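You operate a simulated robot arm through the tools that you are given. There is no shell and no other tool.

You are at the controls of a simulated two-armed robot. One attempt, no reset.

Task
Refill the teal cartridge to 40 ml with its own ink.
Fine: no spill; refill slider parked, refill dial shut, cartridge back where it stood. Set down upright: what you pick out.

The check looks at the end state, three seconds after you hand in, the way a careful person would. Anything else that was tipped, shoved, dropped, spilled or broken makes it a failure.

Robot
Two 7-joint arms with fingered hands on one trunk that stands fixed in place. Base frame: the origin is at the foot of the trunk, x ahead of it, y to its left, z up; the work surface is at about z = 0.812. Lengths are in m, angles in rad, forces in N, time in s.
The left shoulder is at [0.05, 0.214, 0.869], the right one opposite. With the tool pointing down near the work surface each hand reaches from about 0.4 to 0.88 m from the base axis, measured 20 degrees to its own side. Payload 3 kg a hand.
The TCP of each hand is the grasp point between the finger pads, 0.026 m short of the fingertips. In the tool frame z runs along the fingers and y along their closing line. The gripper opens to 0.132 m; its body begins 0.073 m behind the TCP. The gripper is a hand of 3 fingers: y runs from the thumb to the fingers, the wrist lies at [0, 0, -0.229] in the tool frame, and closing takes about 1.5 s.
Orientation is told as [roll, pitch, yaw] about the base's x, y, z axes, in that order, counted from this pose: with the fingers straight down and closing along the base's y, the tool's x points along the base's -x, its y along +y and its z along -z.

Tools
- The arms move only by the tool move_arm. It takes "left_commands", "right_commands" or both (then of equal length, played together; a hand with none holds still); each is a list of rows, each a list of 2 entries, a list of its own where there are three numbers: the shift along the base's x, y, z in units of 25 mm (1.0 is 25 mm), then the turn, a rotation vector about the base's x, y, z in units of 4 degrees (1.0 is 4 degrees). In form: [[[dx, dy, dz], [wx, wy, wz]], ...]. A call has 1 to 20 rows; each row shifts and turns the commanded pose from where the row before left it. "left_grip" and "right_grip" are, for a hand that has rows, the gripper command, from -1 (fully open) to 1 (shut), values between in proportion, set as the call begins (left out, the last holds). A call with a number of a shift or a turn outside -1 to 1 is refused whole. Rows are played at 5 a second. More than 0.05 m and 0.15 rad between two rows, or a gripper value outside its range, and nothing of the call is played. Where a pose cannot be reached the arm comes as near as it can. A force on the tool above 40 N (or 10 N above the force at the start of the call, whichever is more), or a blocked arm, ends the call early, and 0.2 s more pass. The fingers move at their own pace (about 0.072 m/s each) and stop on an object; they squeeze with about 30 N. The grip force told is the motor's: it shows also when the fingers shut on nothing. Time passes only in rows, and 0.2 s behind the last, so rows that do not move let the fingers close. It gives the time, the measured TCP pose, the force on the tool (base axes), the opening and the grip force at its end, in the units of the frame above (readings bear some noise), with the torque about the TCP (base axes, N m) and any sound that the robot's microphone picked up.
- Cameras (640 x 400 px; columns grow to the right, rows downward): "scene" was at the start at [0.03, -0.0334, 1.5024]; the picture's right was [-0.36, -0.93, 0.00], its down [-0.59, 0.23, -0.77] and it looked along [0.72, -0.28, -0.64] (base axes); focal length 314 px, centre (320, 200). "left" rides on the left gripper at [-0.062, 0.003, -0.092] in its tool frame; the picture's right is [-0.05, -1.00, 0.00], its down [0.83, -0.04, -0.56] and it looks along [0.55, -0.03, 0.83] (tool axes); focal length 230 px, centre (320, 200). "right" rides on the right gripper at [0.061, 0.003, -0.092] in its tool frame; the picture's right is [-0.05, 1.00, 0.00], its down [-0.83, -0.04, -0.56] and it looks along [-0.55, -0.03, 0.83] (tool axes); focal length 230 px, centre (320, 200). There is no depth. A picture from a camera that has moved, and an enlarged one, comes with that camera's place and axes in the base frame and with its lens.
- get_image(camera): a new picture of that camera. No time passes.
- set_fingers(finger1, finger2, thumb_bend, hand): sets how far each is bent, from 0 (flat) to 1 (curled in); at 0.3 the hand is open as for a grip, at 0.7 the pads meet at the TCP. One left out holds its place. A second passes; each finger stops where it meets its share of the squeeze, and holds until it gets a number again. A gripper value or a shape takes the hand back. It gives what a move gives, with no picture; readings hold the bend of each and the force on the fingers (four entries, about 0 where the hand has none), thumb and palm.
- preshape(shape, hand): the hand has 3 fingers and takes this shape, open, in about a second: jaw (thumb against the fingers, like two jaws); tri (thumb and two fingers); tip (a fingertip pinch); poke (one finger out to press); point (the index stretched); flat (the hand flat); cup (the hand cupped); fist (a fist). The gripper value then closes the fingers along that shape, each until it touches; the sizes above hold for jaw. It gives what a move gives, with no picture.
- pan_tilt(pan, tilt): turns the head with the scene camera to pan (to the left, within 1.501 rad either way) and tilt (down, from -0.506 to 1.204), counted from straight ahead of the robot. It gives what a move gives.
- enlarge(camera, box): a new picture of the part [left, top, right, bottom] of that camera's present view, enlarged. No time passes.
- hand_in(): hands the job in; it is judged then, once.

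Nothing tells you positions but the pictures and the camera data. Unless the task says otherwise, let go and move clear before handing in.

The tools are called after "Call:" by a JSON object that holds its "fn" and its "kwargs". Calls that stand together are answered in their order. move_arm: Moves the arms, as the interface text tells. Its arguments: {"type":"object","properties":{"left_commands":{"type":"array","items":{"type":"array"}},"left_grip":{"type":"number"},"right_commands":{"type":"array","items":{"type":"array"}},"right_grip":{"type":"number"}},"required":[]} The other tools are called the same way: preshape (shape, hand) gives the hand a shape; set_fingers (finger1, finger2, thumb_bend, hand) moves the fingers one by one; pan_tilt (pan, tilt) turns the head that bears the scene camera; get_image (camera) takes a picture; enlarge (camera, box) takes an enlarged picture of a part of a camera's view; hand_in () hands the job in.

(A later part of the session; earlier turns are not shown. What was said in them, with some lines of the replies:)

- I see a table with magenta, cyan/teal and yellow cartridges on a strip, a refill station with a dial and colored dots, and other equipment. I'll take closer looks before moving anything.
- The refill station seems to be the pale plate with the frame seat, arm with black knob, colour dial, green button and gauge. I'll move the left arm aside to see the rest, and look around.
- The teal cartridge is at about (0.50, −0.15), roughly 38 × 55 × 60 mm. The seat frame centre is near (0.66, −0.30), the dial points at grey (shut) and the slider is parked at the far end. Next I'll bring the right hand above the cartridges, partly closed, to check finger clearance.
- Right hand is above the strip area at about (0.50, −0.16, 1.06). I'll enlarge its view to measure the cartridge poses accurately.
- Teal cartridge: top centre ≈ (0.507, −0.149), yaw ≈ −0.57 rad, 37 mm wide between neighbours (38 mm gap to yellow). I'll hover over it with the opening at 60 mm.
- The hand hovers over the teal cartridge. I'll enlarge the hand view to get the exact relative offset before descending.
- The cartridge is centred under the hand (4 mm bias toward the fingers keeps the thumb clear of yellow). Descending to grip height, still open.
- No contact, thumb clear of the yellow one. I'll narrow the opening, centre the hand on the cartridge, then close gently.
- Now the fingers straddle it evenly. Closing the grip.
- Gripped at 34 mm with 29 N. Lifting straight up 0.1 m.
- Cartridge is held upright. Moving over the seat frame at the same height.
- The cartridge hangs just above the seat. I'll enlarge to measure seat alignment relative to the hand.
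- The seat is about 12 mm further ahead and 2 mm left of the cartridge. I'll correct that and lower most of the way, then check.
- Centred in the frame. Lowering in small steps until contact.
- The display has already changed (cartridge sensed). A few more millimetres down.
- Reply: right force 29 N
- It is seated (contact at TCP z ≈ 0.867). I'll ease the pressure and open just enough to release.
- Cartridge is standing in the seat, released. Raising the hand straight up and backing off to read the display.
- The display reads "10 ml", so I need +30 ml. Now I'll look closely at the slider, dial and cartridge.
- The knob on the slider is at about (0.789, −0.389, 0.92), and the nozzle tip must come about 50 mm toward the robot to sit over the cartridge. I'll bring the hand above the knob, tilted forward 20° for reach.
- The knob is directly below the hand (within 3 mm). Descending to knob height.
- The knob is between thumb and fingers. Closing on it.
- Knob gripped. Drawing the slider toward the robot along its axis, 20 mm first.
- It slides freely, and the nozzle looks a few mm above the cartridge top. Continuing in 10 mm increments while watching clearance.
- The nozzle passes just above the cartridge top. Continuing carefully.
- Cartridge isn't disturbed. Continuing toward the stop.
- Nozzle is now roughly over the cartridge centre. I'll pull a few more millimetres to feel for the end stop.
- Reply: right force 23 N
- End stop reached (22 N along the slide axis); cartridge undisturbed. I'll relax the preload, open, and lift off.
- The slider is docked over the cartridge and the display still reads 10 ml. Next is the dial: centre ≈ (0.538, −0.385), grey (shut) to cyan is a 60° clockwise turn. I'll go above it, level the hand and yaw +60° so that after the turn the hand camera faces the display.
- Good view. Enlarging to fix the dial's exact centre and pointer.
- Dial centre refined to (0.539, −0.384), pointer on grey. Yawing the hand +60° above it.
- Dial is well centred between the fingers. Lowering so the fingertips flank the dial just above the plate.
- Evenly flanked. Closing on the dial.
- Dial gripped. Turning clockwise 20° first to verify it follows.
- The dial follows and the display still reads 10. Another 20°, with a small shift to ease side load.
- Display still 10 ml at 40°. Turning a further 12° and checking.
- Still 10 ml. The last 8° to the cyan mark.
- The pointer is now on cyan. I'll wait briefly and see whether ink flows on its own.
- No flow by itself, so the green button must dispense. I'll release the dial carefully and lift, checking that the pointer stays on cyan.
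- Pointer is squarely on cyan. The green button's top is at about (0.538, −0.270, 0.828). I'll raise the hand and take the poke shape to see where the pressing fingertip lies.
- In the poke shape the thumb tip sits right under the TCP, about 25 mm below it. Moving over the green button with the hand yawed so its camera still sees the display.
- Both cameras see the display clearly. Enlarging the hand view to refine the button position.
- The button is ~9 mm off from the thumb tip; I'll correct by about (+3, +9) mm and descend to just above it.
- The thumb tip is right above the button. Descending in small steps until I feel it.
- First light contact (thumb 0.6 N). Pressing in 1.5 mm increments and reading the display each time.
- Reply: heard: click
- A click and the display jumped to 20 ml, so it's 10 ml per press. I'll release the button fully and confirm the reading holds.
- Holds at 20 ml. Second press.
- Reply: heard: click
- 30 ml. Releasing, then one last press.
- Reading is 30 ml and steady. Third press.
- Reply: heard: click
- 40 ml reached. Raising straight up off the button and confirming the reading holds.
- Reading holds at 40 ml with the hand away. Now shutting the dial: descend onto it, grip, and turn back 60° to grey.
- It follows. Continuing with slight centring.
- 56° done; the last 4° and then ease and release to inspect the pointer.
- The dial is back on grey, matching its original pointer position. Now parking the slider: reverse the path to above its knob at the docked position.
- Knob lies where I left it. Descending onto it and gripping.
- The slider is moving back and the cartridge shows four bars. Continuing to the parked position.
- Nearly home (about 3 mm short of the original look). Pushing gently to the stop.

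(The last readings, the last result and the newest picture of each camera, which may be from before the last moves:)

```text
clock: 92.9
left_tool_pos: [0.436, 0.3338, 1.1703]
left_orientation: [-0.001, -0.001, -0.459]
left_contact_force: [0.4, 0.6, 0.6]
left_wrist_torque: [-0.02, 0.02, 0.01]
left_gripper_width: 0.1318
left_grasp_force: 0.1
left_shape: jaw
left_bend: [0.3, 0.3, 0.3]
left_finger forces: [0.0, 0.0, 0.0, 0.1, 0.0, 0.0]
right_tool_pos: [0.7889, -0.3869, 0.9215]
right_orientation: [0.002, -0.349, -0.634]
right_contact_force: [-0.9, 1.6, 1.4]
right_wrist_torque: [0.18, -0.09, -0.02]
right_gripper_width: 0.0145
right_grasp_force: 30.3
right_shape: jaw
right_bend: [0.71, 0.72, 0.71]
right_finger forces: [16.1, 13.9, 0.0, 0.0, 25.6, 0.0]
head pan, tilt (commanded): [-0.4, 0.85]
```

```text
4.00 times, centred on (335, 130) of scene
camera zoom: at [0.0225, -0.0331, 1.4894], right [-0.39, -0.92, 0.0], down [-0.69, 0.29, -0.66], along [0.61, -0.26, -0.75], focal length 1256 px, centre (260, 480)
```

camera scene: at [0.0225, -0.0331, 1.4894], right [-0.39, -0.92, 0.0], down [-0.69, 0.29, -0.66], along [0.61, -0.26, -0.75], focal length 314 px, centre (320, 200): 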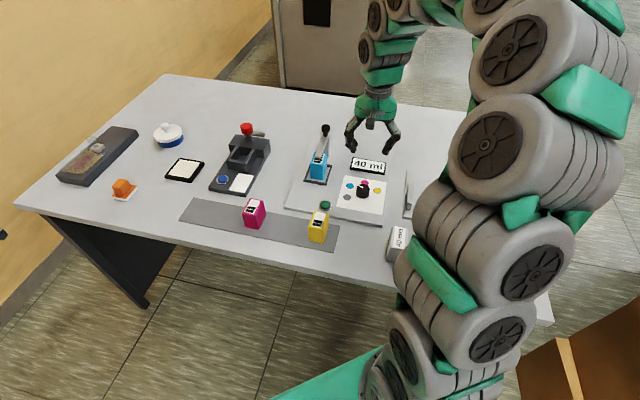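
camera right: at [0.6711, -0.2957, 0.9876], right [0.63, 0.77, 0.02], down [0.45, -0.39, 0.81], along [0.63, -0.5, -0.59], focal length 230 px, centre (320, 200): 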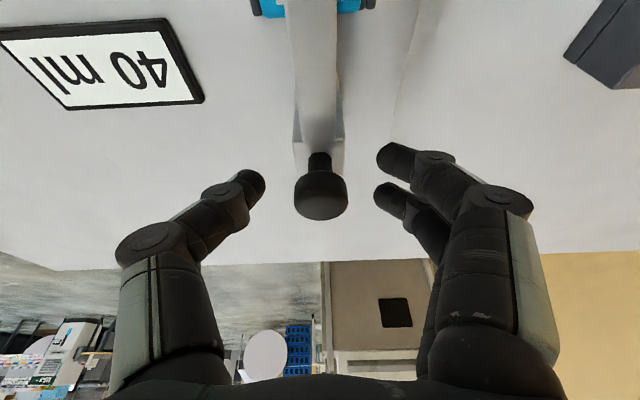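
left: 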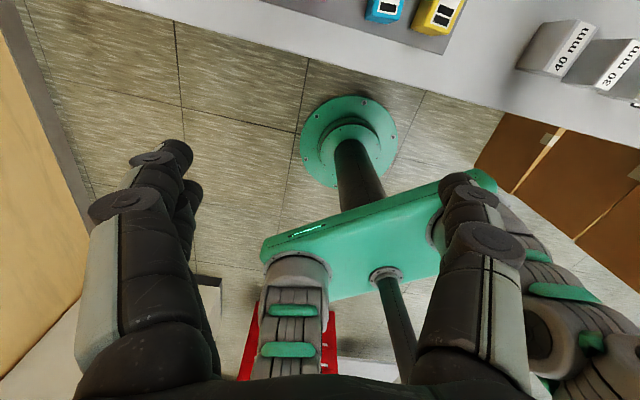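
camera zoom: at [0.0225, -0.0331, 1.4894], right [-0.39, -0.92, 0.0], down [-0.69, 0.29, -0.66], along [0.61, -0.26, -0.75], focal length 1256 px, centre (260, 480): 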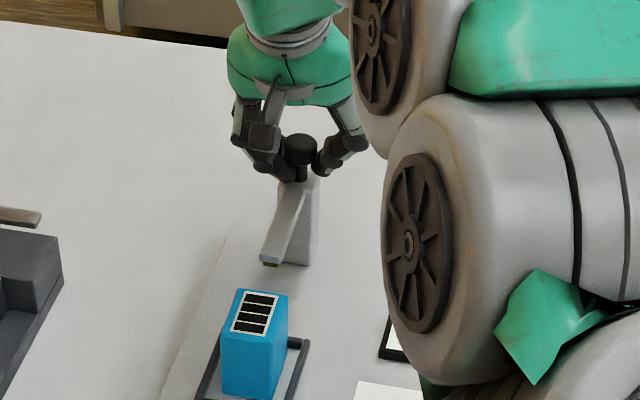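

Call:
{"fn": "move_arm", "kwargs": {"right_commands": [[[0.05, -0.037, 0], [0, 0, 0]], [[0, 0, 0], [0, 0, 0]]]}}

Call:
{"fn": "enlarge", "kwargs": {"camera": "scene", "box": [285, 80, 385, 180]}}

```text
clock: 93.5
left_tool_pos: [0.4358, 0.3334, 1.1689]
left_orientation: [-0.001, 0.0, -0.458]
left_contact_force: [0.6, -0.6, 0.5]
left_wrist_torque: [-0.02, 0.02, 0.01]
left_gripper_width: 0.132
left_grasp_force: 0.1
left_shape: jaw
left_bend: [0.3, 0.3, 0.3]
left_finger forces: [0.1, 0.0, 0.0, 0.0, 0.0, 0.1]
right_tool_pos: [0.7889, -0.3885, 0.9194]
right_orientation: [0.002, -0.35, -0.636]
right_contact_force: [-7.7, 6.5, 1.8]
right_wrist_torque: [0.32, 0.06, 0.03]
right_gripper_width: 0.0144
right_grasp_force: 30.2
right_shape: jaw
right_bend: [0.71, 0.72, 0.71]
right_finger forces: [19.7, 12.8, 0.0, 0.0, 25.8, 0.0]
head pan, tilt (commanded): [-0.4, 0.85]
```

```text
4.00 times, centred on (335, 130) of scene
camera zoom: at [0.0223, -0.033, 1.4894], right [-0.39, -0.92, 0.0], down [-0.69, 0.29, -0.66], along [0.61, -0.26, -0.75], focal length 1256 px, centre (260, 480)
```

zoom: 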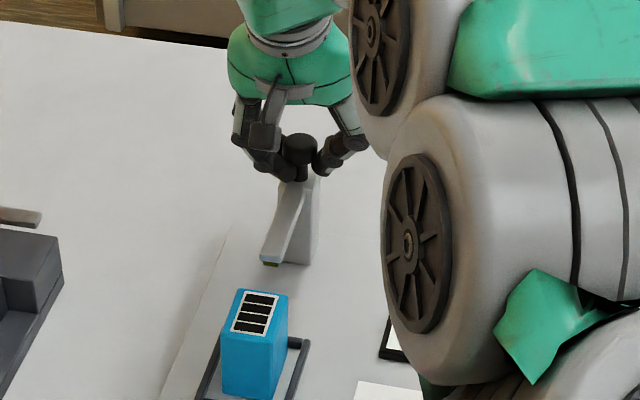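

Stop felt (10 N) — parked. Relax, open, and lift clear.

Call:
{"fn": "move_arm", "kwargs": {"right_commands": [[[-0.026, 0.019, 0], [0, 0, 0]], [[0, 0, 0], [0, 0, 0]]]}}

Call:
{"fn": "move_arm", "kwargs": {"right_commands": [[[0, 0, 0], [0, 0, 0]], [[0, 0, 0], [0, 0, 0]], [[0, 0, 0], [0, 0, 0]], [[0, 0, 0], [0, 0, 0]]], "right_grip": 0.09}}

Call:
{"fn": "move_arm", "kwargs": {"right_commands": [[[0, 0, 0.4], [0, 0, 0]], [[0, 0, 0.8], [0, 0, 0]], [[0, 0, 1], [0, 0, 0]], [[0, 0, 1], [0, 0, 0]], [[0, 0, 1], [0, 0, 0]], [[0, 0, 0.8], [0, 0, 0]], [[0, 0, 0], [0, 0, 0]]]}}

Call:
{"fn": "enlarge", "kwargs": {"camera": "scene", "box": [285, 80, 385, 180]}}

```text
clock: 94.1
left_tool_pos: [0.4369, 0.3332, 1.17]
left_orientation: [0.0, 0.0, -0.459]
left_contact_force: [0.3, 0.6, 0.1]
left_wrist_torque: [0.05, -0.03, -0.01]
left_gripper_width: 0.1316
left_grasp_force: 0.1
left_shape: jaw
left_bend: [0.3, 0.3, 0.3]
left_finger forces: [0.1, 0.1, 0.0, 0.0, 0.0, 0.0]
right_tool_pos: [0.7882, -0.388, 0.9209]
right_orientation: [0.002, -0.352, -0.635]
right_contact_force: [1.5, 1.9, -2.3]
right_wrist_torque: [0.23, -0.08, 0.01]
right_gripper_width: 0.0143
right_grasp_force: 30.1
right_shape: jaw
right_bend: [0.71, 0.72, 0.71]
right_finger forces: [16.2, 15.4, 0.0, 0.1, 25.2, 0.0]
head pan, tilt (commanded): [-0.4, 0.85]
```

```text
clock: 95.1
left_tool_pos: [0.4352, 0.3338, 1.1703]
left_orientation: [0.0, 0.0, -0.458]
left_contact_force: [0.4, 0.3, -0.3]
left_wrist_torque: [0.01, -0.01, 0.01]
left_gripper_width: 0.1318
left_grasp_force: 0.1
left_shape: jaw
left_bend: [0.3, 0.3, 0.3]
left_finger forces: [0.1, 0.1, 0.0, 0.0, 0.0, 0.0]
right_tool_pos: [0.7888, -0.3869, 0.921]
right_orientation: [0.002, -0.351, -0.634]
right_contact_force: [0.9, 0.0, 0.1]
right_wrist_torque: [0.0, -0.02, 0.0]
right_gripper_width: 0.0594
right_grasp_force: 0.2
right_shape: jaw
right_bend: [0.73, 0.73, 0.7]
right_finger forces: [0.0, 0.0, 0.1, 0.0, 0.1, 0.0]
head pan, tilt (commanded): [-0.4, 0.85]
```

```text
clock: 96.7
left_tool_pos: [0.436, 0.3327, 1.1701]
left_orientation: [0.001, -0.001, -0.46]
left_contact_force: [0.5, 0.7, 1.2]
left_wrist_torque: [0.0, 0.02, 0.02]
left_gripper_width: 0.1317
left_grasp_force: 0.0
left_shape: jaw
left_bend: [0.3, 0.3, 0.3]
left_finger forces: [0.0, 0.0, 0.1, 0.0, 0.1, 0.0]
right_tool_pos: [0.7891, -0.3877, 1.0454]
right_orientation: [0.002, -0.348, -0.636]
right_contact_force: [0.7, 0.1, 0.5]
right_wrist_torque: [0.0, 0.02, -0.03]
right_gripper_width: 0.0595
right_grasp_force: 0.1
right_shape: jaw
right_bend: [0.73, 0.73, 0.7]
right_finger forces: [0.0, 0.0, 0.1, 0.1, 0.0, 0.1]
head pan, tilt (commanded): [-0.4, 0.85]
```

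```text
4.00 times, centred on (335, 130) of scene
camera zoom: at [0.0225, -0.0331, 1.4894], right [-0.39, -0.92, 0.0], down [-0.69, 0.29, -0.66], along [0.61, -0.26, -0.75], focal length 1256 px, centre (260, 480)
```

zoom: 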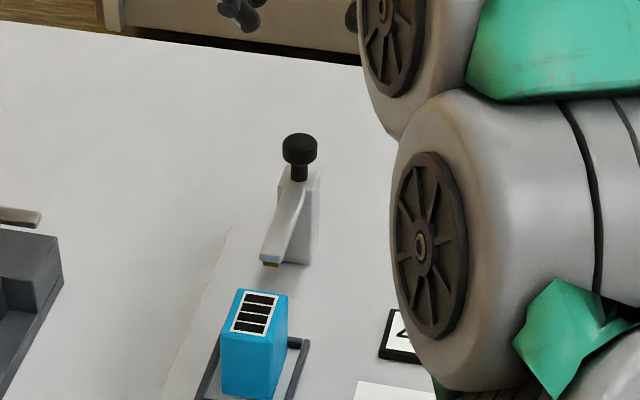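

Slider is parked exactly as at the start. Now back over the cartridge with the hand level.

Call:
{"fn": "move_arm", "kwargs": {"right_commands": [[[-0.6, 0.445, 0], [0.37, 0.504, 0]], [[-0.6, 0.445, 0], [0.37, 0.504, 0]], [[-0.6, 0.445, 0], [0.37, 0.504, 0]], [[-0.6, 0.445, 0], [0.37, 0.504, 0]], [[-0.6, 0.445, 0], [0.37, 0.504, 0]], [[-0.6, 0.445, 0], [0.37, 0.504, 0]], [[-0.6, 0.445, 0], [0.37, 0.504, 0]], [[-0.6, 0.445, 0], [0.37, 0.504, 0]], [[0, 0, -0.8], [0, 0, 0]], [[0, 0, -0.8], [0, 0, 0]], [[0, 0, -0.8], [0, 0, 0]], [[0, 0, 0], [0, 0, 0]]]}}

Call:
{"fn": "get_image", "kwargs": {"camera": "right"}}

Call:
{"fn": "enlarge", "kwargs": {"camera": "right", "box": [240, 80, 400, 200]}}

Call:
{"fn": "enlarge", "kwargs": {"camera": "scene", "box": [285, 100, 385, 200]}}

```text
clock: 99.3
left_tool_pos: [0.436, 0.3338, 1.1696]
left_orientation: [0.0, 0.001, -0.461]
left_contact_force: [-0.2, -0.2, -0.4]
left_wrist_torque: [-0.01, 0.03, -0.01]
left_gripper_width: 0.1321
left_grasp_force: 0.0
left_shape: jaw
left_bend: [0.3, 0.3, 0.3]
left_finger forces: [0.0, 0.0, 0.0, 0.0, 0.0, 0.0]
right_tool_pos: [0.67, -0.2991, 0.9841]
right_orientation: [0.0, 0.0, -0.634]
right_contact_force: [0.7, -0.1, 0.5]
right_wrist_torque: [0.0, -0.01, -0.03]
right_gripper_width: 0.0593
right_grasp_force: 0.1
right_shape: jaw
right_bend: [0.73, 0.73, 0.7]
right_finger forces: [0.1, 0.0, 0.1, 0.1, 0.1, 0.1]
head pan, tilt (commanded): [-0.4, 0.85]
```

```text
taken
camera right: at [0.6219, -0.2597, 1.077], right [0.63, 0.77, 0.0], down [0.64, -0.53, 0.55], along [0.43, -0.35, -0.83], focal length 230 px, centre (320, 200)
```

right: 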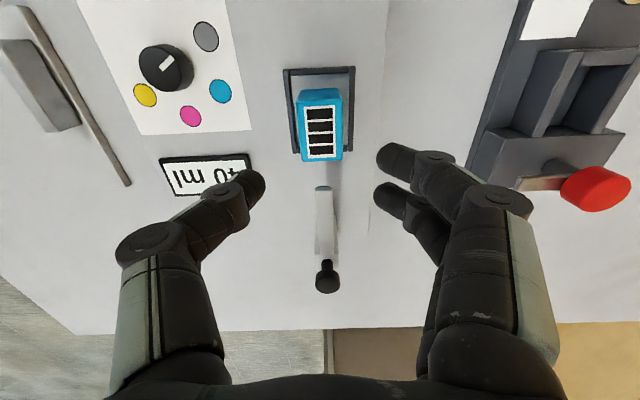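

```text
3.33 times, centred on (320, 140) of right
camera zoom: at [0.6219, -0.2597, 1.077], right [0.63, 0.77, 0.0], down [0.64, -0.53, 0.55], along [0.43, -0.35, -0.83], focal length 767 px, centre (320, 400)
```

zoom: 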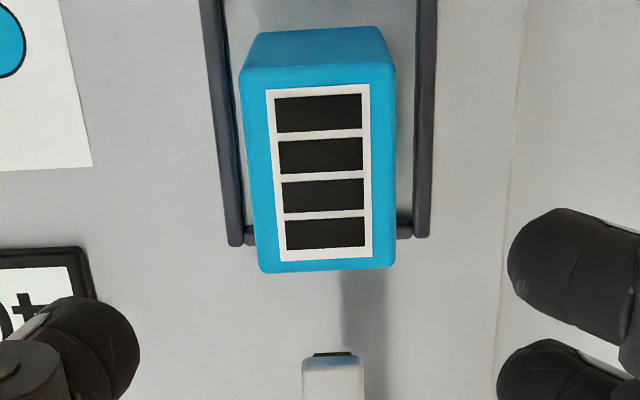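

```text
4.00 times, centred on (335, 150) of scene
camera zoom: at [0.0225, -0.0331, 1.4894], right [-0.39, -0.92, 0.0], down [-0.69, 0.29, -0.66], along [0.61, -0.26, -0.75], focal length 1256 px, centre (260, 400)
```

zoom: 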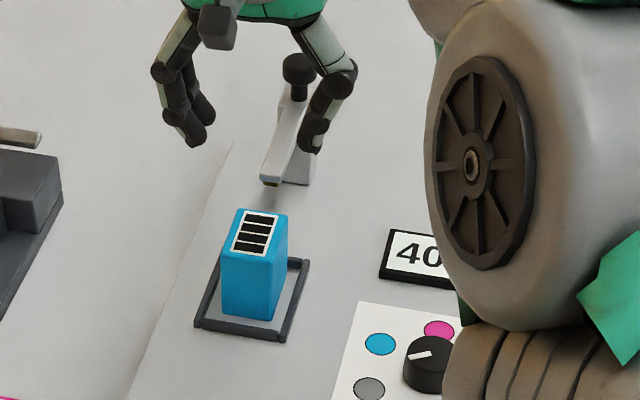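

Cartridge shows 4 bars, display 40 ml, and it sits dead centre under the hand. Descending and gripping.

Call:
{"fn": "move_arm", "kwargs": {"right_commands": [[[0, 0, -0.8], [0, 0, 0]], [[0, 0, -0.8], [0, 0, 0]], [[0, 0, -0.8], [0, 0, 0]], [[0, 0, -0.8], [0, 0, 0]], [[0, 0, -0.7], [0, 0, 0]], [[0, 0, -0.5], [0, 0, 0]], [[0, 0, -0.22], [0, 0, 0]], [[0, 0, 0], [0, 0, 0]]]}}

Call:
{"fn": "move_arm", "kwargs": {"right_commands": [[[0, 0, 0], [0, 0, 0]], [[0, 0, 0], [0, 0, 0]], [[0, 0, 0], [0, 0, 0]], [[0, 0, 0], [0, 0, 0]], [[0, 0, 0], [0, 0, 0]]], "right_grip": 1.0}}

Call:
{"fn": "get_image", "kwargs": {"camera": "right"}}

```text
clock: 101.1
left_tool_pos: [0.4358, 0.3339, 1.169]
left_orientation: [-0.001, 0.0, -0.457]
left_contact_force: [0.3, 0.0, 0.2]
left_wrist_torque: [-0.02, -0.01, 0.03]
left_gripper_width: 0.1315
left_grasp_force: 0.0
left_shape: jaw
left_bend: [0.3, 0.3, 0.3]
left_finger forces: [0.0, 0.0, 0.0, 0.0, 0.0, 0.1]
right_tool_pos: [0.6698, -0.2987, 0.8714]
right_orientation: [0.0, 0.0, -0.636]
right_contact_force: [-0.1, -0.3, -0.6]
right_wrist_torque: [0.01, -0.01, 0.01]
right_gripper_width: 0.0595
right_grasp_force: 0.0
right_shape: jaw
right_bend: [0.73, 0.73, 0.7]
right_finger forces: [0.0, 0.0, 0.0, 0.0, 0.0, 0.0]
head pan, tilt (commanded): [-0.4, 0.85]
```

```text
clock: 102.3
left_tool_pos: [0.4363, 0.3345, 1.169]
left_orientation: [0.001, -0.001, -0.46]
left_contact_force: [0.3, -0.9, 0.2]
left_wrist_torque: [0.0, -0.01, 0.01]
left_gripper_width: 0.1317
left_grasp_force: 0.1
left_shape: jaw
left_bend: [0.3, 0.3, 0.3]
left_finger forces: [0.1, 0.0, 0.0, 0.0, 0.0, 0.1]
right_tool_pos: [0.6698, -0.2993, 0.869]
right_orientation: [-0.002, -0.001, -0.636]
right_contact_force: [-0.5, 0.3, 0.0]
right_wrist_torque: [-0.04, 0.04, 0.01]
right_gripper_width: 0.0337
right_grasp_force: 29.9
right_shape: jaw
right_bend: [0.73, 0.73, 0.7]
right_finger forces: [13.6, 13.6, 0.0, 0.0, 27.1, 0.0]
head pan, tilt (commanded): [-0.4, 0.85]
```

```text
taken
camera right: at [0.6225, -0.2599, 0.9621], right [0.63, 0.77, 0.0], down [0.64, -0.53, 0.55], along [0.43, -0.35, -0.83], focal length 230 px, centre (320, 200)
```

right: 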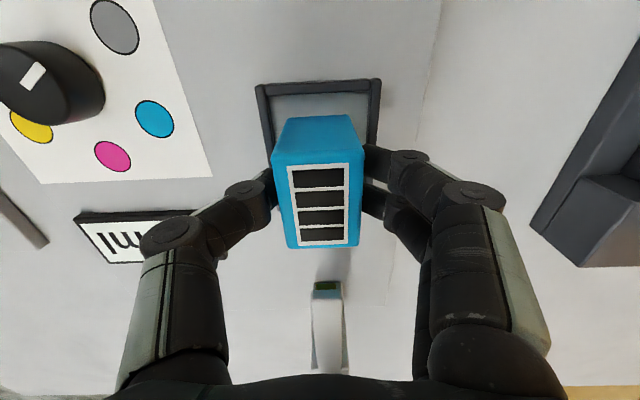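

Gripped. Lifting straight out of the seat, then carrying it back above its original spot (TCP 0.508, −0.148, yaw −0.565).

Call:
{"fn": "move_arm", "kwargs": {"right_commands": [[[0, 0, 0.4], [0, 0, 0]], [[0, 0, 0.8], [0, 0, 0]], [[0, 0, 0.9], [0, 0, 0]], [[0, 0, 0.9], [0, 0, 0]], [[0, 0, 0.9], [0, 0, 0]], [[0, 0, 0], [0, 0, 0]]]}}

Call:
{"fn": "move_arm", "kwargs": {"right_commands": [[[-0.809, 0.755, 0], [0, 0, 0.127]], [[-0.809, 0.755, 0], [0, 0, 0.127]], [[-0.809, 0.755, 0], [0, 0, 0.127]], [[-0.809, 0.755, 0], [0, 0, 0.127]], [[-0.809, 0.755, 0], [0, 0, 0.127]], [[-0.809, 0.755, 0], [0, 0, 0.127]], [[-0.809, 0.755, 0], [0, 0, 0.127]], [[-0.809, 0.755, 0], [0, 0, 0.127]], [[0, 0, 0], [0, 0, 0]]]}}

Call:
{"fn": "get_image", "kwargs": {"camera": "right"}}

Call:
{"fn": "enlarge", "kwargs": {"camera": "scene", "box": [230, 140, 370, 260]}}

```text
clock: 103.7
left_tool_pos: [0.4356, 0.3342, 1.1696]
left_orientation: [0.002, 0.001, -0.456]
left_contact_force: [0.4, 0.6, 1.0]
left_wrist_torque: [-0.03, 0.0, -0.03]
left_gripper_width: 0.1321
left_grasp_force: 0.0
left_shape: jaw
left_bend: [0.3, 0.3, 0.3]
left_finger forces: [0.1, 0.0, 0.1, 0.0, 0.1, 0.1]
right_tool_pos: [0.669, -0.2985, 0.9672]
right_orientation: [0.0, 0.001, -0.635]
right_contact_force: [0.9, 0.6, -2.7]
right_wrist_torque: [0.0, -0.01, 0.0]
right_gripper_width: 0.0341
right_grasp_force: 29.9
right_shape: jaw
right_bend: [0.73, 0.73, 0.7]
right_finger forces: [13.5, 13.6, 0.0, 0.1, 27.2, 0.0]
head pan, tilt (commanded): [-0.4, 0.85]
```

```text
clock: 105.7
left_tool_pos: [0.4373, 0.3326, 1.1705]
left_orientation: [0.0, 0.002, -0.459]
left_contact_force: [0.3, -0.8, 0.7]
left_wrist_torque: [0.01, -0.02, -0.02]
left_gripper_width: 0.1317
left_grasp_force: 0.1
left_shape: jaw
left_bend: [0.3, 0.3, 0.3]
left_finger forces: [0.1, 0.1, 0.0, 0.0, 0.0, 0.0]
right_tool_pos: [0.5081, -0.1471, 0.9678]
right_orientation: [0.001, 0.002, -0.563]
right_contact_force: [-0.5, 0.2, -0.2]
right_wrist_torque: [-0.03, -0.02, 0.01]
right_gripper_width: 0.0338
right_grasp_force: 30.3
right_shape: jaw
right_bend: [0.73, 0.73, 0.7]
right_finger forces: [13.7, 13.6, 0.0, 0.0, 27.2, 0.0]
head pan, tilt (commanded): [-0.4, 0.85]
```

```text
taken
camera right: at [0.4569, -0.1115, 1.0598], right [0.58, 0.82, 0.0], down [0.68, -0.48, 0.56], along [0.45, -0.32, -0.83], focal length 230 px, centre (320, 200)
```

right: 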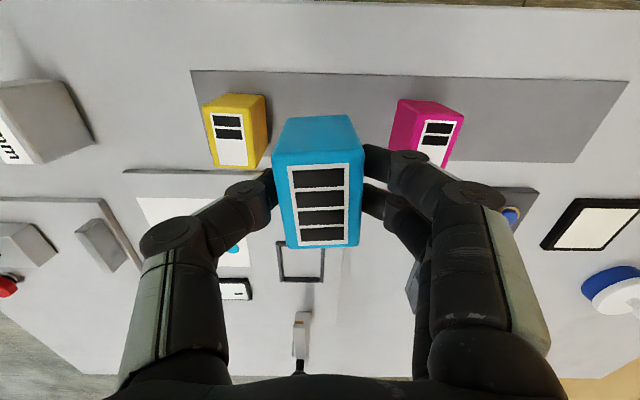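

```text
3.33 times, centred on (300, 200) of scene
camera zoom: at [0.0225, -0.0331, 1.4894], right [-0.39, -0.92, 0.0], down [-0.69, 0.29, -0.66], along [0.61, -0.26, -0.75], focal length 1047 px, centre (387, 200)
```

zoom: 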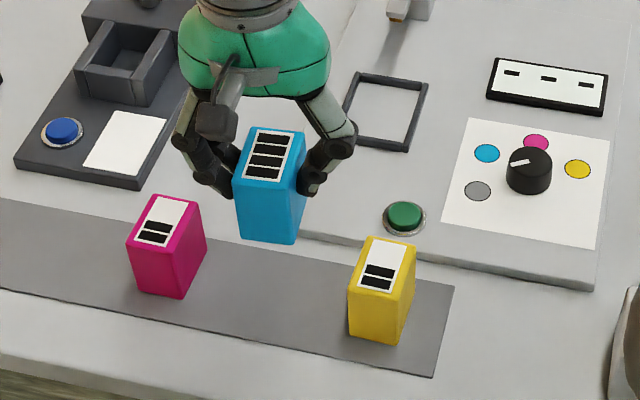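

Directly above its original place, four bars showing and the display back to dashes. Lowering to just above the strip.

Call:
{"fn": "move_arm", "kwargs": {"right_commands": [[[0.023, 0, -0.8], [0, 0, 0]], [[0, 0, -0.8], [0, 0, 0]], [[0, 0, -0.8], [0, 0, 0]], [[0, 0, -0.7], [0, 0, 0]], [[0, 0, -0.5], [0, 0, 0]], [[0, 0, -0.4], [0, 0, 0]], [[0, 0, 0], [0, 0, 0]]]}}

Call:
{"fn": "enlarge", "kwargs": {"camera": "scene", "box": [230, 160, 370, 260]}}

Call:
{"fn": "get_image", "kwargs": {"camera": "right"}}

```text
clock: 107.3
left_tool_pos: [0.4358, 0.3334, 1.1709]
left_orientation: [0.002, -0.001, -0.459]
left_contact_force: [0.9, -1.5, -0.3]
left_wrist_torque: [0.0, -0.01, 0.0]
left_gripper_width: 0.1317
left_grasp_force: 0.0
left_shape: jaw
left_bend: [0.3, 0.3, 0.3]
left_finger forces: [0.0, 0.1, 0.0, 0.1, 0.1, 0.0]
right_tool_pos: [0.5087, -0.1469, 0.8681]
right_orientation: [0.001, 0.0, -0.565]
right_contact_force: [0.0, 0.1, -1.2]
right_wrist_torque: [0.02, 0.01, 0.02]
right_gripper_width: 0.0335
right_grasp_force: 30.2
right_shape: jaw
right_bend: [0.73, 0.73, 0.7]
right_finger forces: [13.6, 13.7, 0.0, 0.0, 27.3, 0.0]
head pan, tilt (commanded): [-0.4, 0.85]
```

```text
4.00 times, centred on (300, 210) of scene
camera zoom: at [0.0225, -0.0331, 1.4894], right [-0.39, -0.92, 0.0], down [-0.69, 0.29, -0.66], along [0.61, -0.26, -0.75], focal length 1256 px, centre (400, 160)
```

zoom: 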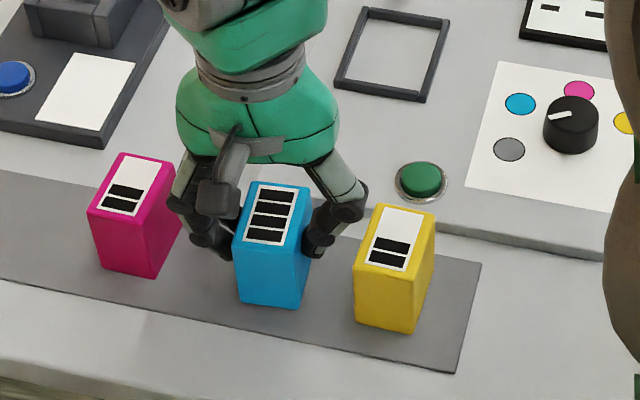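

```text
taken
camera right: at [0.4586, -0.1116, 0.9596], right [0.58, 0.82, 0.0], down [0.68, -0.48, 0.56], along [0.45, -0.32, -0.83], focal length 230 px, centre (320, 200)
```

right: 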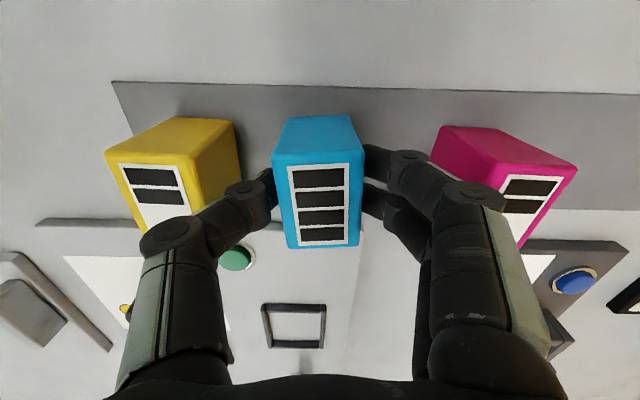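

Lowering the last millimetres in small steps.

Call:
{"fn": "move_arm", "kwargs": {"right_commands": [[[-0.02, -0.02, -0.12], [0, 0, 0]], [[0, 0, -0.1], [0, 0, 0]], [[0, 0, 0], [0, 0, 0]]]}}

Call:
{"fn": "move_arm", "kwargs": {"right_commands": [[[0, 0, -0.05], [0, 0, 0]], [[0, 0, 0], [0, 0, 0]]]}}

Call:
{"fn": "enlarge", "kwargs": {"camera": "scene", "box": [230, 160, 370, 260]}}

```text
clock: 108.1
left_tool_pos: [0.4349, 0.3332, 1.1694]
left_orientation: [0.001, -0.001, -0.459]
left_contact_force: [-0.1, 0.3, -0.4]
left_wrist_torque: [-0.01, 0.0, 0.02]
left_gripper_width: 0.132
left_grasp_force: 0.0
left_shape: jaw
left_bend: [0.3, 0.3, 0.3]
left_finger forces: [0.0, 0.0, 0.0, 0.0, 0.1, 0.1]
right_tool_pos: [0.5071, -0.1495, 0.8627]
right_orientation: [-0.001, 0.0, -0.565]
right_contact_force: [0.1, 0.6, -1.2]
right_wrist_torque: [0.02, 0.0, 0.0]
right_gripper_width: 0.0339
right_grasp_force: 29.9
right_shape: jaw
right_bend: [0.73, 0.73, 0.7]
right_finger forces: [13.6, 13.5, 0.1, 0.1, 27.2, 0.1]
head pan, tilt (commanded): [-0.4, 0.85]
```

```text
clock: 108.7
left_tool_pos: [0.437, 0.3345, 1.1708]
left_orientation: [0.001, 0.0, -0.46]
left_contact_force: [0.5, -0.4, -0.3]
left_wrist_torque: [-0.01, -0.02, -0.01]
left_gripper_width: 0.132
left_grasp_force: 0.1
left_shape: jaw
left_bend: [0.3, 0.3, 0.3]
left_finger forces: [0.0, 0.0, 0.1, 0.1, 0.0, 0.0]
right_tool_pos: [0.5078, -0.1477, 0.8606]
right_orientation: [0.0, 0.0, -0.564]
right_contact_force: [-0.4, 0.2, -1.5]
right_wrist_torque: [-0.02, -0.01, -0.01]
right_gripper_width: 0.0338
right_grasp_force: 29.9
right_shape: jaw
right_bend: [0.73, 0.73, 0.7]
right_finger forces: [13.6, 13.6, 0.0, 0.1, 27.4, 0.1]
head pan, tilt (commanded): [-0.4, 0.85]
```

```text
4.00 times, centred on (300, 210) of scene
camera zoom: at [0.0225, -0.0331, 1.4894], right [-0.39, -0.92, 0.0], down [-0.69, 0.29, -0.66], along [0.61, -0.26, -0.75], focal length 1256 px, centre (400, 160)
```

zoom: 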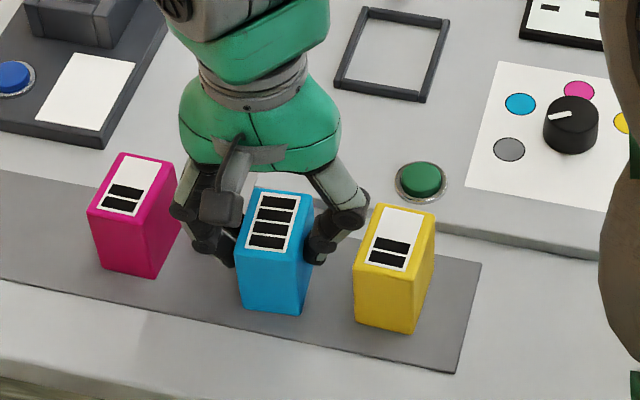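

Call:
{"fn": "move_arm", "kwargs": {"right_commands": [[[0, 0, -0.05], [0, 0, 0]], [[0, 0, 0], [0, 0, 0]]]}}

```text
clock: 109.3
left_tool_pos: [0.4358, 0.3336, 1.1689]
left_orientation: [0.001, 0.0, -0.46]
left_contact_force: [0.0, -0.2, 0.0]
left_wrist_torque: [-0.03, 0.01, 0.0]
left_gripper_width: 0.1318
left_grasp_force: 0.0
left_shape: jaw
left_bend: [0.3, 0.3, 0.3]
left_finger forces: [0.1, 0.0, 0.0, 0.1, 0.0, 0.0]
right_tool_pos: [0.5087, -0.1484, 0.8602]
right_orientation: [0.0, 0.0, -0.564]
right_contact_force: [-2.3, 0.4, 11.9]
right_wrist_torque: [0.04, 0.03, 0.02]
right_gripper_width: 0.0339
right_grasp_force: 29.9
right_shape: jaw
right_bend: [0.74, 0.74, 0.7]
right_finger forces: [14.8, 15.0, 0.1, 0.1, 30.7, 0.0]
head pan, tilt (commanded): [-0.4, 0.85]
```

Contact felt. Easing slightly and opening just enough to let go without touching the neighbours.

Call:
{"fn": "move_arm", "kwargs": {"right_commands": [[[0, 0, 0.02], [0, 0, 0]], [[0, 0, 0], [0, 0, 0]]]}}

Call:
{"fn": "move_arm", "kwargs": {"right_commands": [[[0, 0, 0], [0, 0, 0]], [[0, 0, 0], [0, 0, 0]], [[0, 0, 0], [0, 0, 0]]], "right_grip": 0.24}}

Call:
{"fn": "get_image", "kwargs": {"camera": "right"}}

Call:
{"fn": "enlarge", "kwargs": {"camera": "scene", "box": [230, 160, 370, 260]}}

```text
clock: 109.9
left_tool_pos: [0.4361, 0.3341, 1.1695]
left_orientation: [-0.001, -0.001, -0.458]
left_contact_force: [0.6, -0.3, 1.0]
left_wrist_torque: [0.0, 0.04, 0.01]
left_gripper_width: 0.1317
left_grasp_force: 0.1
left_shape: jaw
left_bend: [0.3, 0.3, 0.3]
left_finger forces: [0.1, 0.0, 0.0, 0.0, 0.1, 0.0]
right_tool_pos: [0.507, -0.1469, 0.86]
right_orientation: [0.0, 0.001, -0.564]
right_contact_force: [-0.5, 1.9, 6.7]
right_wrist_torque: [0.05, -0.03, -0.02]
right_gripper_width: 0.0343
right_grasp_force: 30.1
right_shape: jaw
right_bend: [0.74, 0.74, 0.7]
right_finger forces: [15.2, 15.3, 0.0, 0.1, 29.2, 0.0]
head pan, tilt (commanded): [-0.4, 0.85]
```

```text
clock: 110.7
left_tool_pos: [0.4357, 0.3333, 1.1699]
left_orientation: [-0.001, 0.0, -0.46]
left_contact_force: [0.5, 0.6, 0.4]
left_wrist_torque: [0.0, -0.01, -0.02]
left_gripper_width: 0.1317
left_grasp_force: 0.1
left_shape: jaw
left_bend: [0.3, 0.3, 0.3]
left_finger forces: [0.0, 0.0, 0.0, 0.0, 0.1, 0.1]
right_tool_pos: [0.5082, -0.1477, 0.86]
right_orientation: [-0.001, 0.001, -0.562]
right_contact_force: [1.0, -0.4, -0.7]
right_wrist_torque: [0.02, 0.02, -0.02]
right_gripper_width: 0.0497
right_grasp_force: 0.0
right_shape: jaw
right_bend: [0.74, 0.74, 0.7]
right_finger forces: [0.1, 0.0, 0.1, 0.0, 0.1, 0.0]
head pan, tilt (commanded): [-0.4, 0.85]
```

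```text
taken
camera right: at [0.4579, -0.1126, 0.9522], right [0.58, 0.82, 0.0], down [0.68, -0.48, 0.55], along [0.45, -0.32, -0.83], focal length 230 px, centre (320, 200)
```

right: 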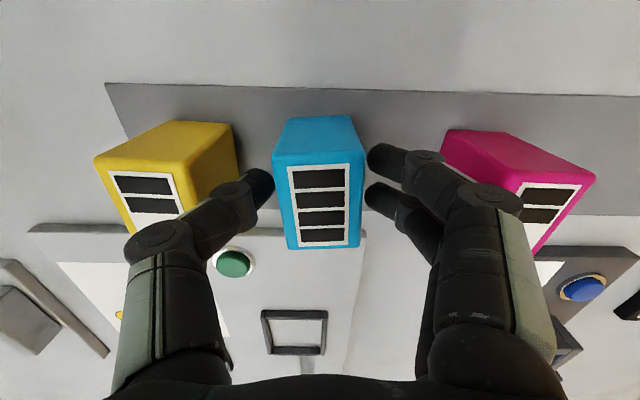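

```text
4.00 times, centred on (300, 210) of scene
camera zoom: at [0.0225, -0.0331, 1.4894], right [-0.39, -0.92, 0.0], down [-0.69, 0.29, -0.66], along [0.61, -0.26, -0.75], focal length 1256 px, centre (400, 160)
```

zoom: 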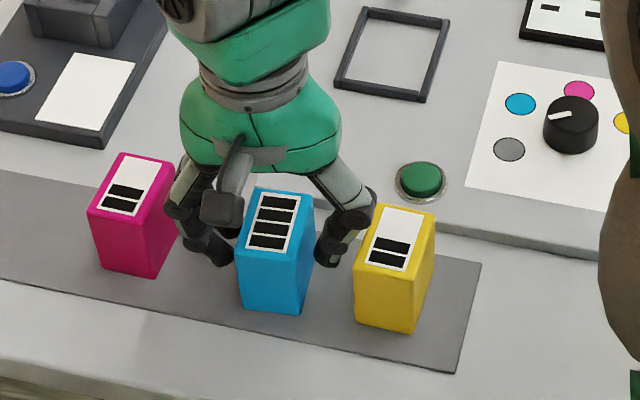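

Released and standing. Lifting straight up.

Call:
{"fn": "move_arm", "kwargs": {"right_commands": [[[0, 0, 0.4], [0, 0, 0]], [[0, 0, 0.7], [0, 0, 0]], [[0, 0, 0.9], [0, 0, 0]], [[0, 0, 1], [0, 0, 0]], [[0, 0, 1], [0, 0, 0]], [[0, 0, 1], [0, 0, 0]], [[0, 0, 1], [0, 0, 0]], [[0, 0, 1], [0, 0, 0]], [[0, 0, 1], [0, 0, 0]], [[0, 0, 0], [0, 0, 0]]]}}

Call:
{"fn": "enlarge", "kwargs": {"camera": "scene", "box": [230, 185, 350, 260]}}

Call:
{"fn": "get_image", "kwargs": {"camera": "right"}}

Call:
{"fn": "get_image", "kwargs": {"camera": "scene"}}

```text
clock: 112.9
left_tool_pos: [0.4365, 0.3336, 1.1702]
left_orientation: [0.0, 0.0, -0.46]
left_contact_force: [0.4, 0.1, -0.5]
left_wrist_torque: [0.01, 0.0, 0.0]
left_gripper_width: 0.1322
left_grasp_force: 0.0
left_shape: jaw
left_bend: [0.3, 0.3, 0.3]
left_finger forces: [0.0, 0.1, 0.0, 0.0, 0.1, 0.0]
right_tool_pos: [0.5079, -0.1489, 1.0617]
right_orientation: [-0.001, -0.001, -0.563]
right_contact_force: [-0.3, -0.1, 0.2]
right_wrist_torque: [-0.03, -0.01, 0.01]
right_gripper_width: 0.0499
right_grasp_force: 0.2
right_shape: jaw
right_bend: [0.74, 0.74, 0.7]
right_finger forces: [0.0, 0.0, 0.1, 0.0, 0.0, 0.1]
head pan, tilt (commanded): [-0.4, 0.85]
```

```text
5.33 times, centred on (290, 222) of scene
camera zoom: at [0.0225, -0.0331, 1.4894], right [-0.39, -0.92, 0.0], down [-0.69, 0.29, -0.66], along [0.61, -0.26, -0.75], focal length 1674 px, centre (480, 80)
```

zoom: 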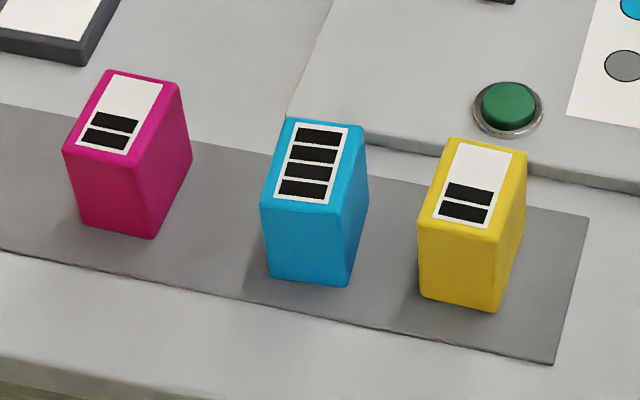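

```text
taken
camera right: at [0.4584, -0.1131, 1.1532], right [0.58, 0.82, 0.0], down [0.68, -0.48, 0.55], along [0.45, -0.32, -0.83], focal length 230 px, centre (320, 200)
```

right: 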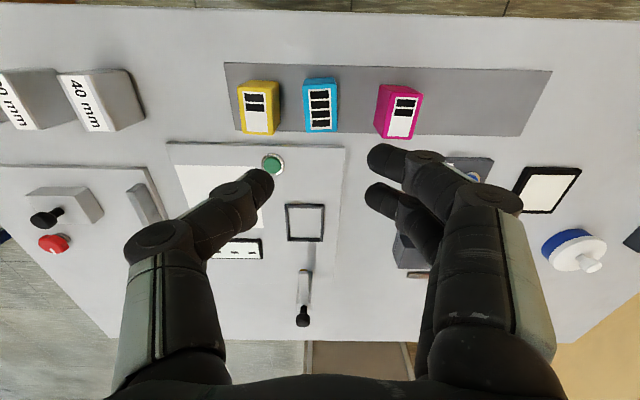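

```text
taken
camera scene: at [0.0225, -0.0331, 1.4894], right [-0.39, -0.92, 0.0], down [-0.69, 0.29, -0.66], along [0.61, -0.26, -0.75], focal length 314 px, centre (320, 200)
```

scene: 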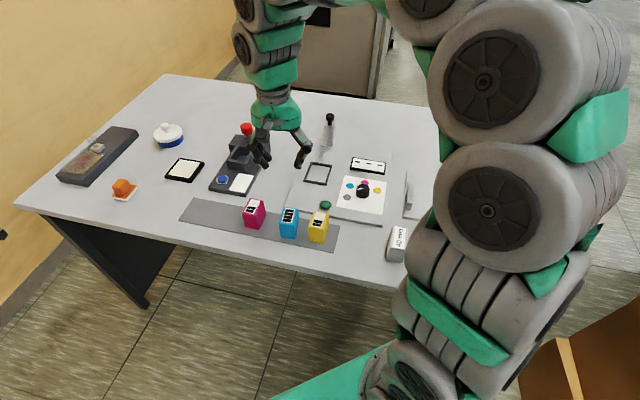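

The cartridge stands exactly where it did (pixel-identical corners), with four bars. Moving the right hand clear to its start area and doing a final inspection.

Call:
{"fn": "move_arm", "kwargs": {"right_commands": [[[0, 0, 0.8], [0, 0, 0]], [[0, 0, 0.8], [0, 0, 0]], [[-0.28, -0.98, 0.1], [0, 0, 0]], [[-0.28, -0.98, 0.1], [0, 0, 0]], [[-0.28, -0.98, 0.1], [0, 0, 0]], [[-0.28, -0.98, 0.1], [0, 0, 0]], [[-0.28, -0.98, 0.1], [0, 0, 0]], [[-0.28, -0.98, 0.1], [0, 0, 0]], [[-0.28, -0.98, 0.1], [0, 0, 0]], [[-0.28, -0.98, 0.1], [0, 0, 0]], [[-0.28, -0.98, 0.1], [0, 0, 0]], [[-0.28, -0.98, 0.1], [0, 0, 0]], [[-0.28, -0.98, 0.1], [0, 0, 0]], [[-0.28, -0.98, 0.1], [0, 0, 0]], [[-0.28, -0.98, 0.1], [0, 0, 0]], [[0, 0, 0], [0, 0, 0]]]}}

Call:
{"fn": "get_image", "kwargs": {"camera": "scene"}}

Call:
{"fn": "enlarge", "kwargs": {"camera": "scene", "box": [285, 100, 405, 220]}}

Call:
{"fn": "get_image", "kwargs": {"camera": "right"}}

Call:
{"fn": "enlarge", "kwargs": {"camera": "scene", "box": [325, 165, 405, 225]}}

```text
clock: 116.3
left_tool_pos: [0.4358, 0.3331, 1.1695]
left_orientation: [0.0, 0.0, -0.46]
left_contact_force: [0.3, -1.0, 1.0]
left_wrist_torque: [-0.01, 0.01, -0.01]
left_gripper_width: 0.1319
left_grasp_force: 0.1
left_shape: jaw
left_bend: [0.3, 0.3, 0.3]
left_finger forces: [0.0, 0.0, 0.0, 0.0, 0.0, 0.1]
right_tool_pos: [0.4168, -0.4671, 1.1314]
right_orientation: [0.0, -0.001, -0.563]
right_contact_force: [0.0, 0.0, -0.3]
right_wrist_torque: [0.01, -0.03, 0.02]
right_gripper_width: 0.0499
right_grasp_force: 0.1
right_shape: jaw
right_bend: [0.74, 0.74, 0.7]
right_finger forces: [0.1, 0.1, 0.1, 0.1, 0.0, 0.1]
head pan, tilt (commanded): [-0.4, 0.85]
```

```text
taken
camera scene: at [0.0225, -0.0331, 1.4894], right [-0.39, -0.92, 0.0], down [-0.69, 0.29, -0.66], along [0.61, -0.26, -0.75], focal length 314 px, centre (320, 200)
```

scene: 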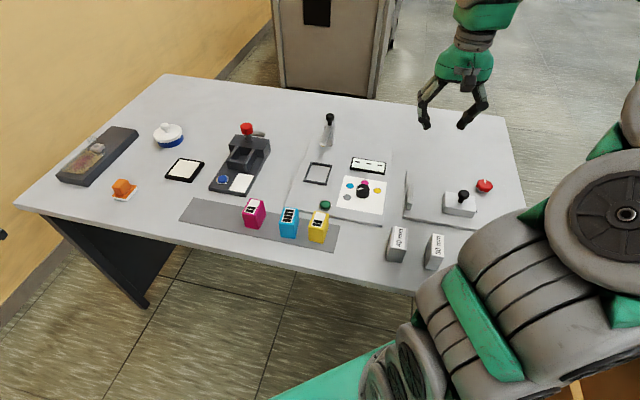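

```text
3.33 times, centred on (345, 160) of scene
camera zoom: at [0.0225, -0.0331, 1.4894], right [-0.39, -0.92, 0.0], down [-0.69, 0.29, -0.66], along [0.61, -0.26, -0.75], focal length 1047 px, centre (237, 333)
```

zoom: 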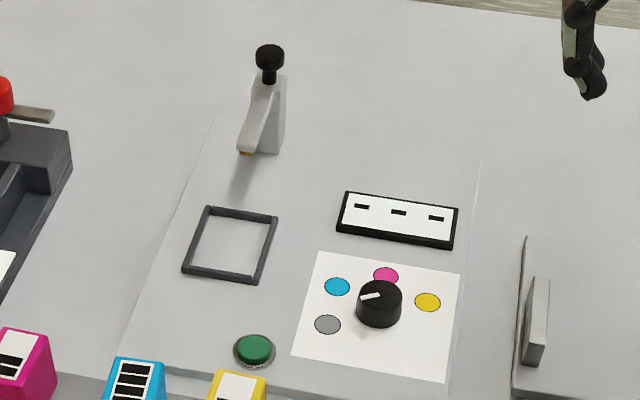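

```text
taken
camera right: at [0.3665, -0.4311, 1.2244], right [0.58, 0.82, 0.0], down [0.68, -0.48, 0.56], along [0.45, -0.32, -0.83], focal length 230 px, centre (320, 200)
```

right: 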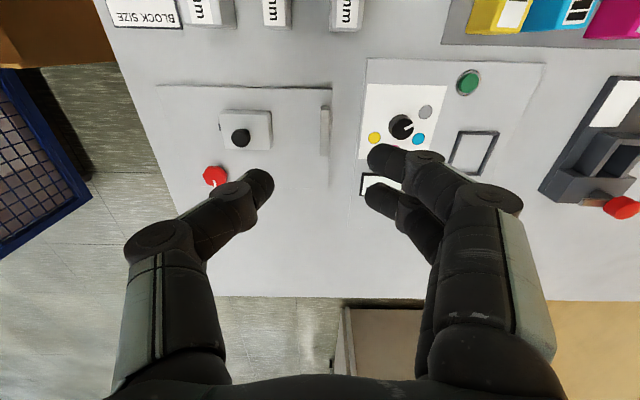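

```text
6.67 times, centred on (365, 195) of scene
camera zoom: at [0.0225, -0.0331, 1.4894], right [-0.39, -0.92, 0.0], down [-0.69, 0.29, -0.66], along [0.61, -0.26, -0.75], focal length 2093 px, centre (20, 233)
```

zoom: 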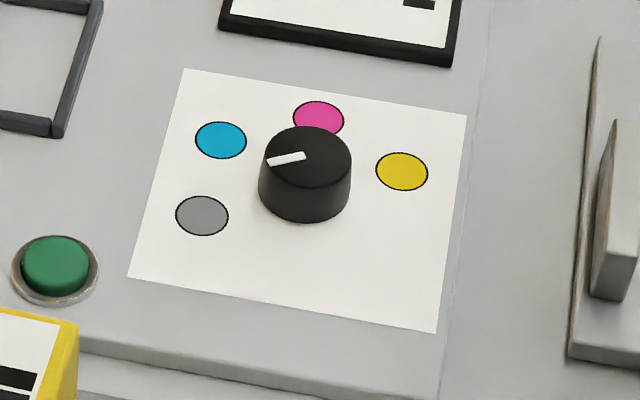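

Final state as I see it:
- **Seat and plate:** the seat is empty, with no spilled ink.
- **Slider and dial:** the slider is parked and the dial is on grey (shut).
- **Cartridge:** teal is back in place, upright, with four bars (40 ml).
- **Surroundings:** everything else is undisturbed and both hands are clear.

Handing in.

Call:
{"fn": "hand_in", "kwargs": {}}

```text
The job is handed in.
```

The teal cartridge is refilled from 10 ml to 40 ml with its own (cyan) ink and stands upright in its original spot. I handed the job in; no verdict has come back.

- **Fill:** three presses of the green button, 10 ml each. The display read 40 ml, and the cartridge now shows four bars.
- **Refill station:** the slider is parked against its stop, and the dial is back on grey (shut). I saw no spilled ink.
- **Cartridge position:** its corners match the starting picture to within about a millimetre.
- **Everything else:** the other cartridges and equipment look undisturbed. Both hands are empty and clear of the table.
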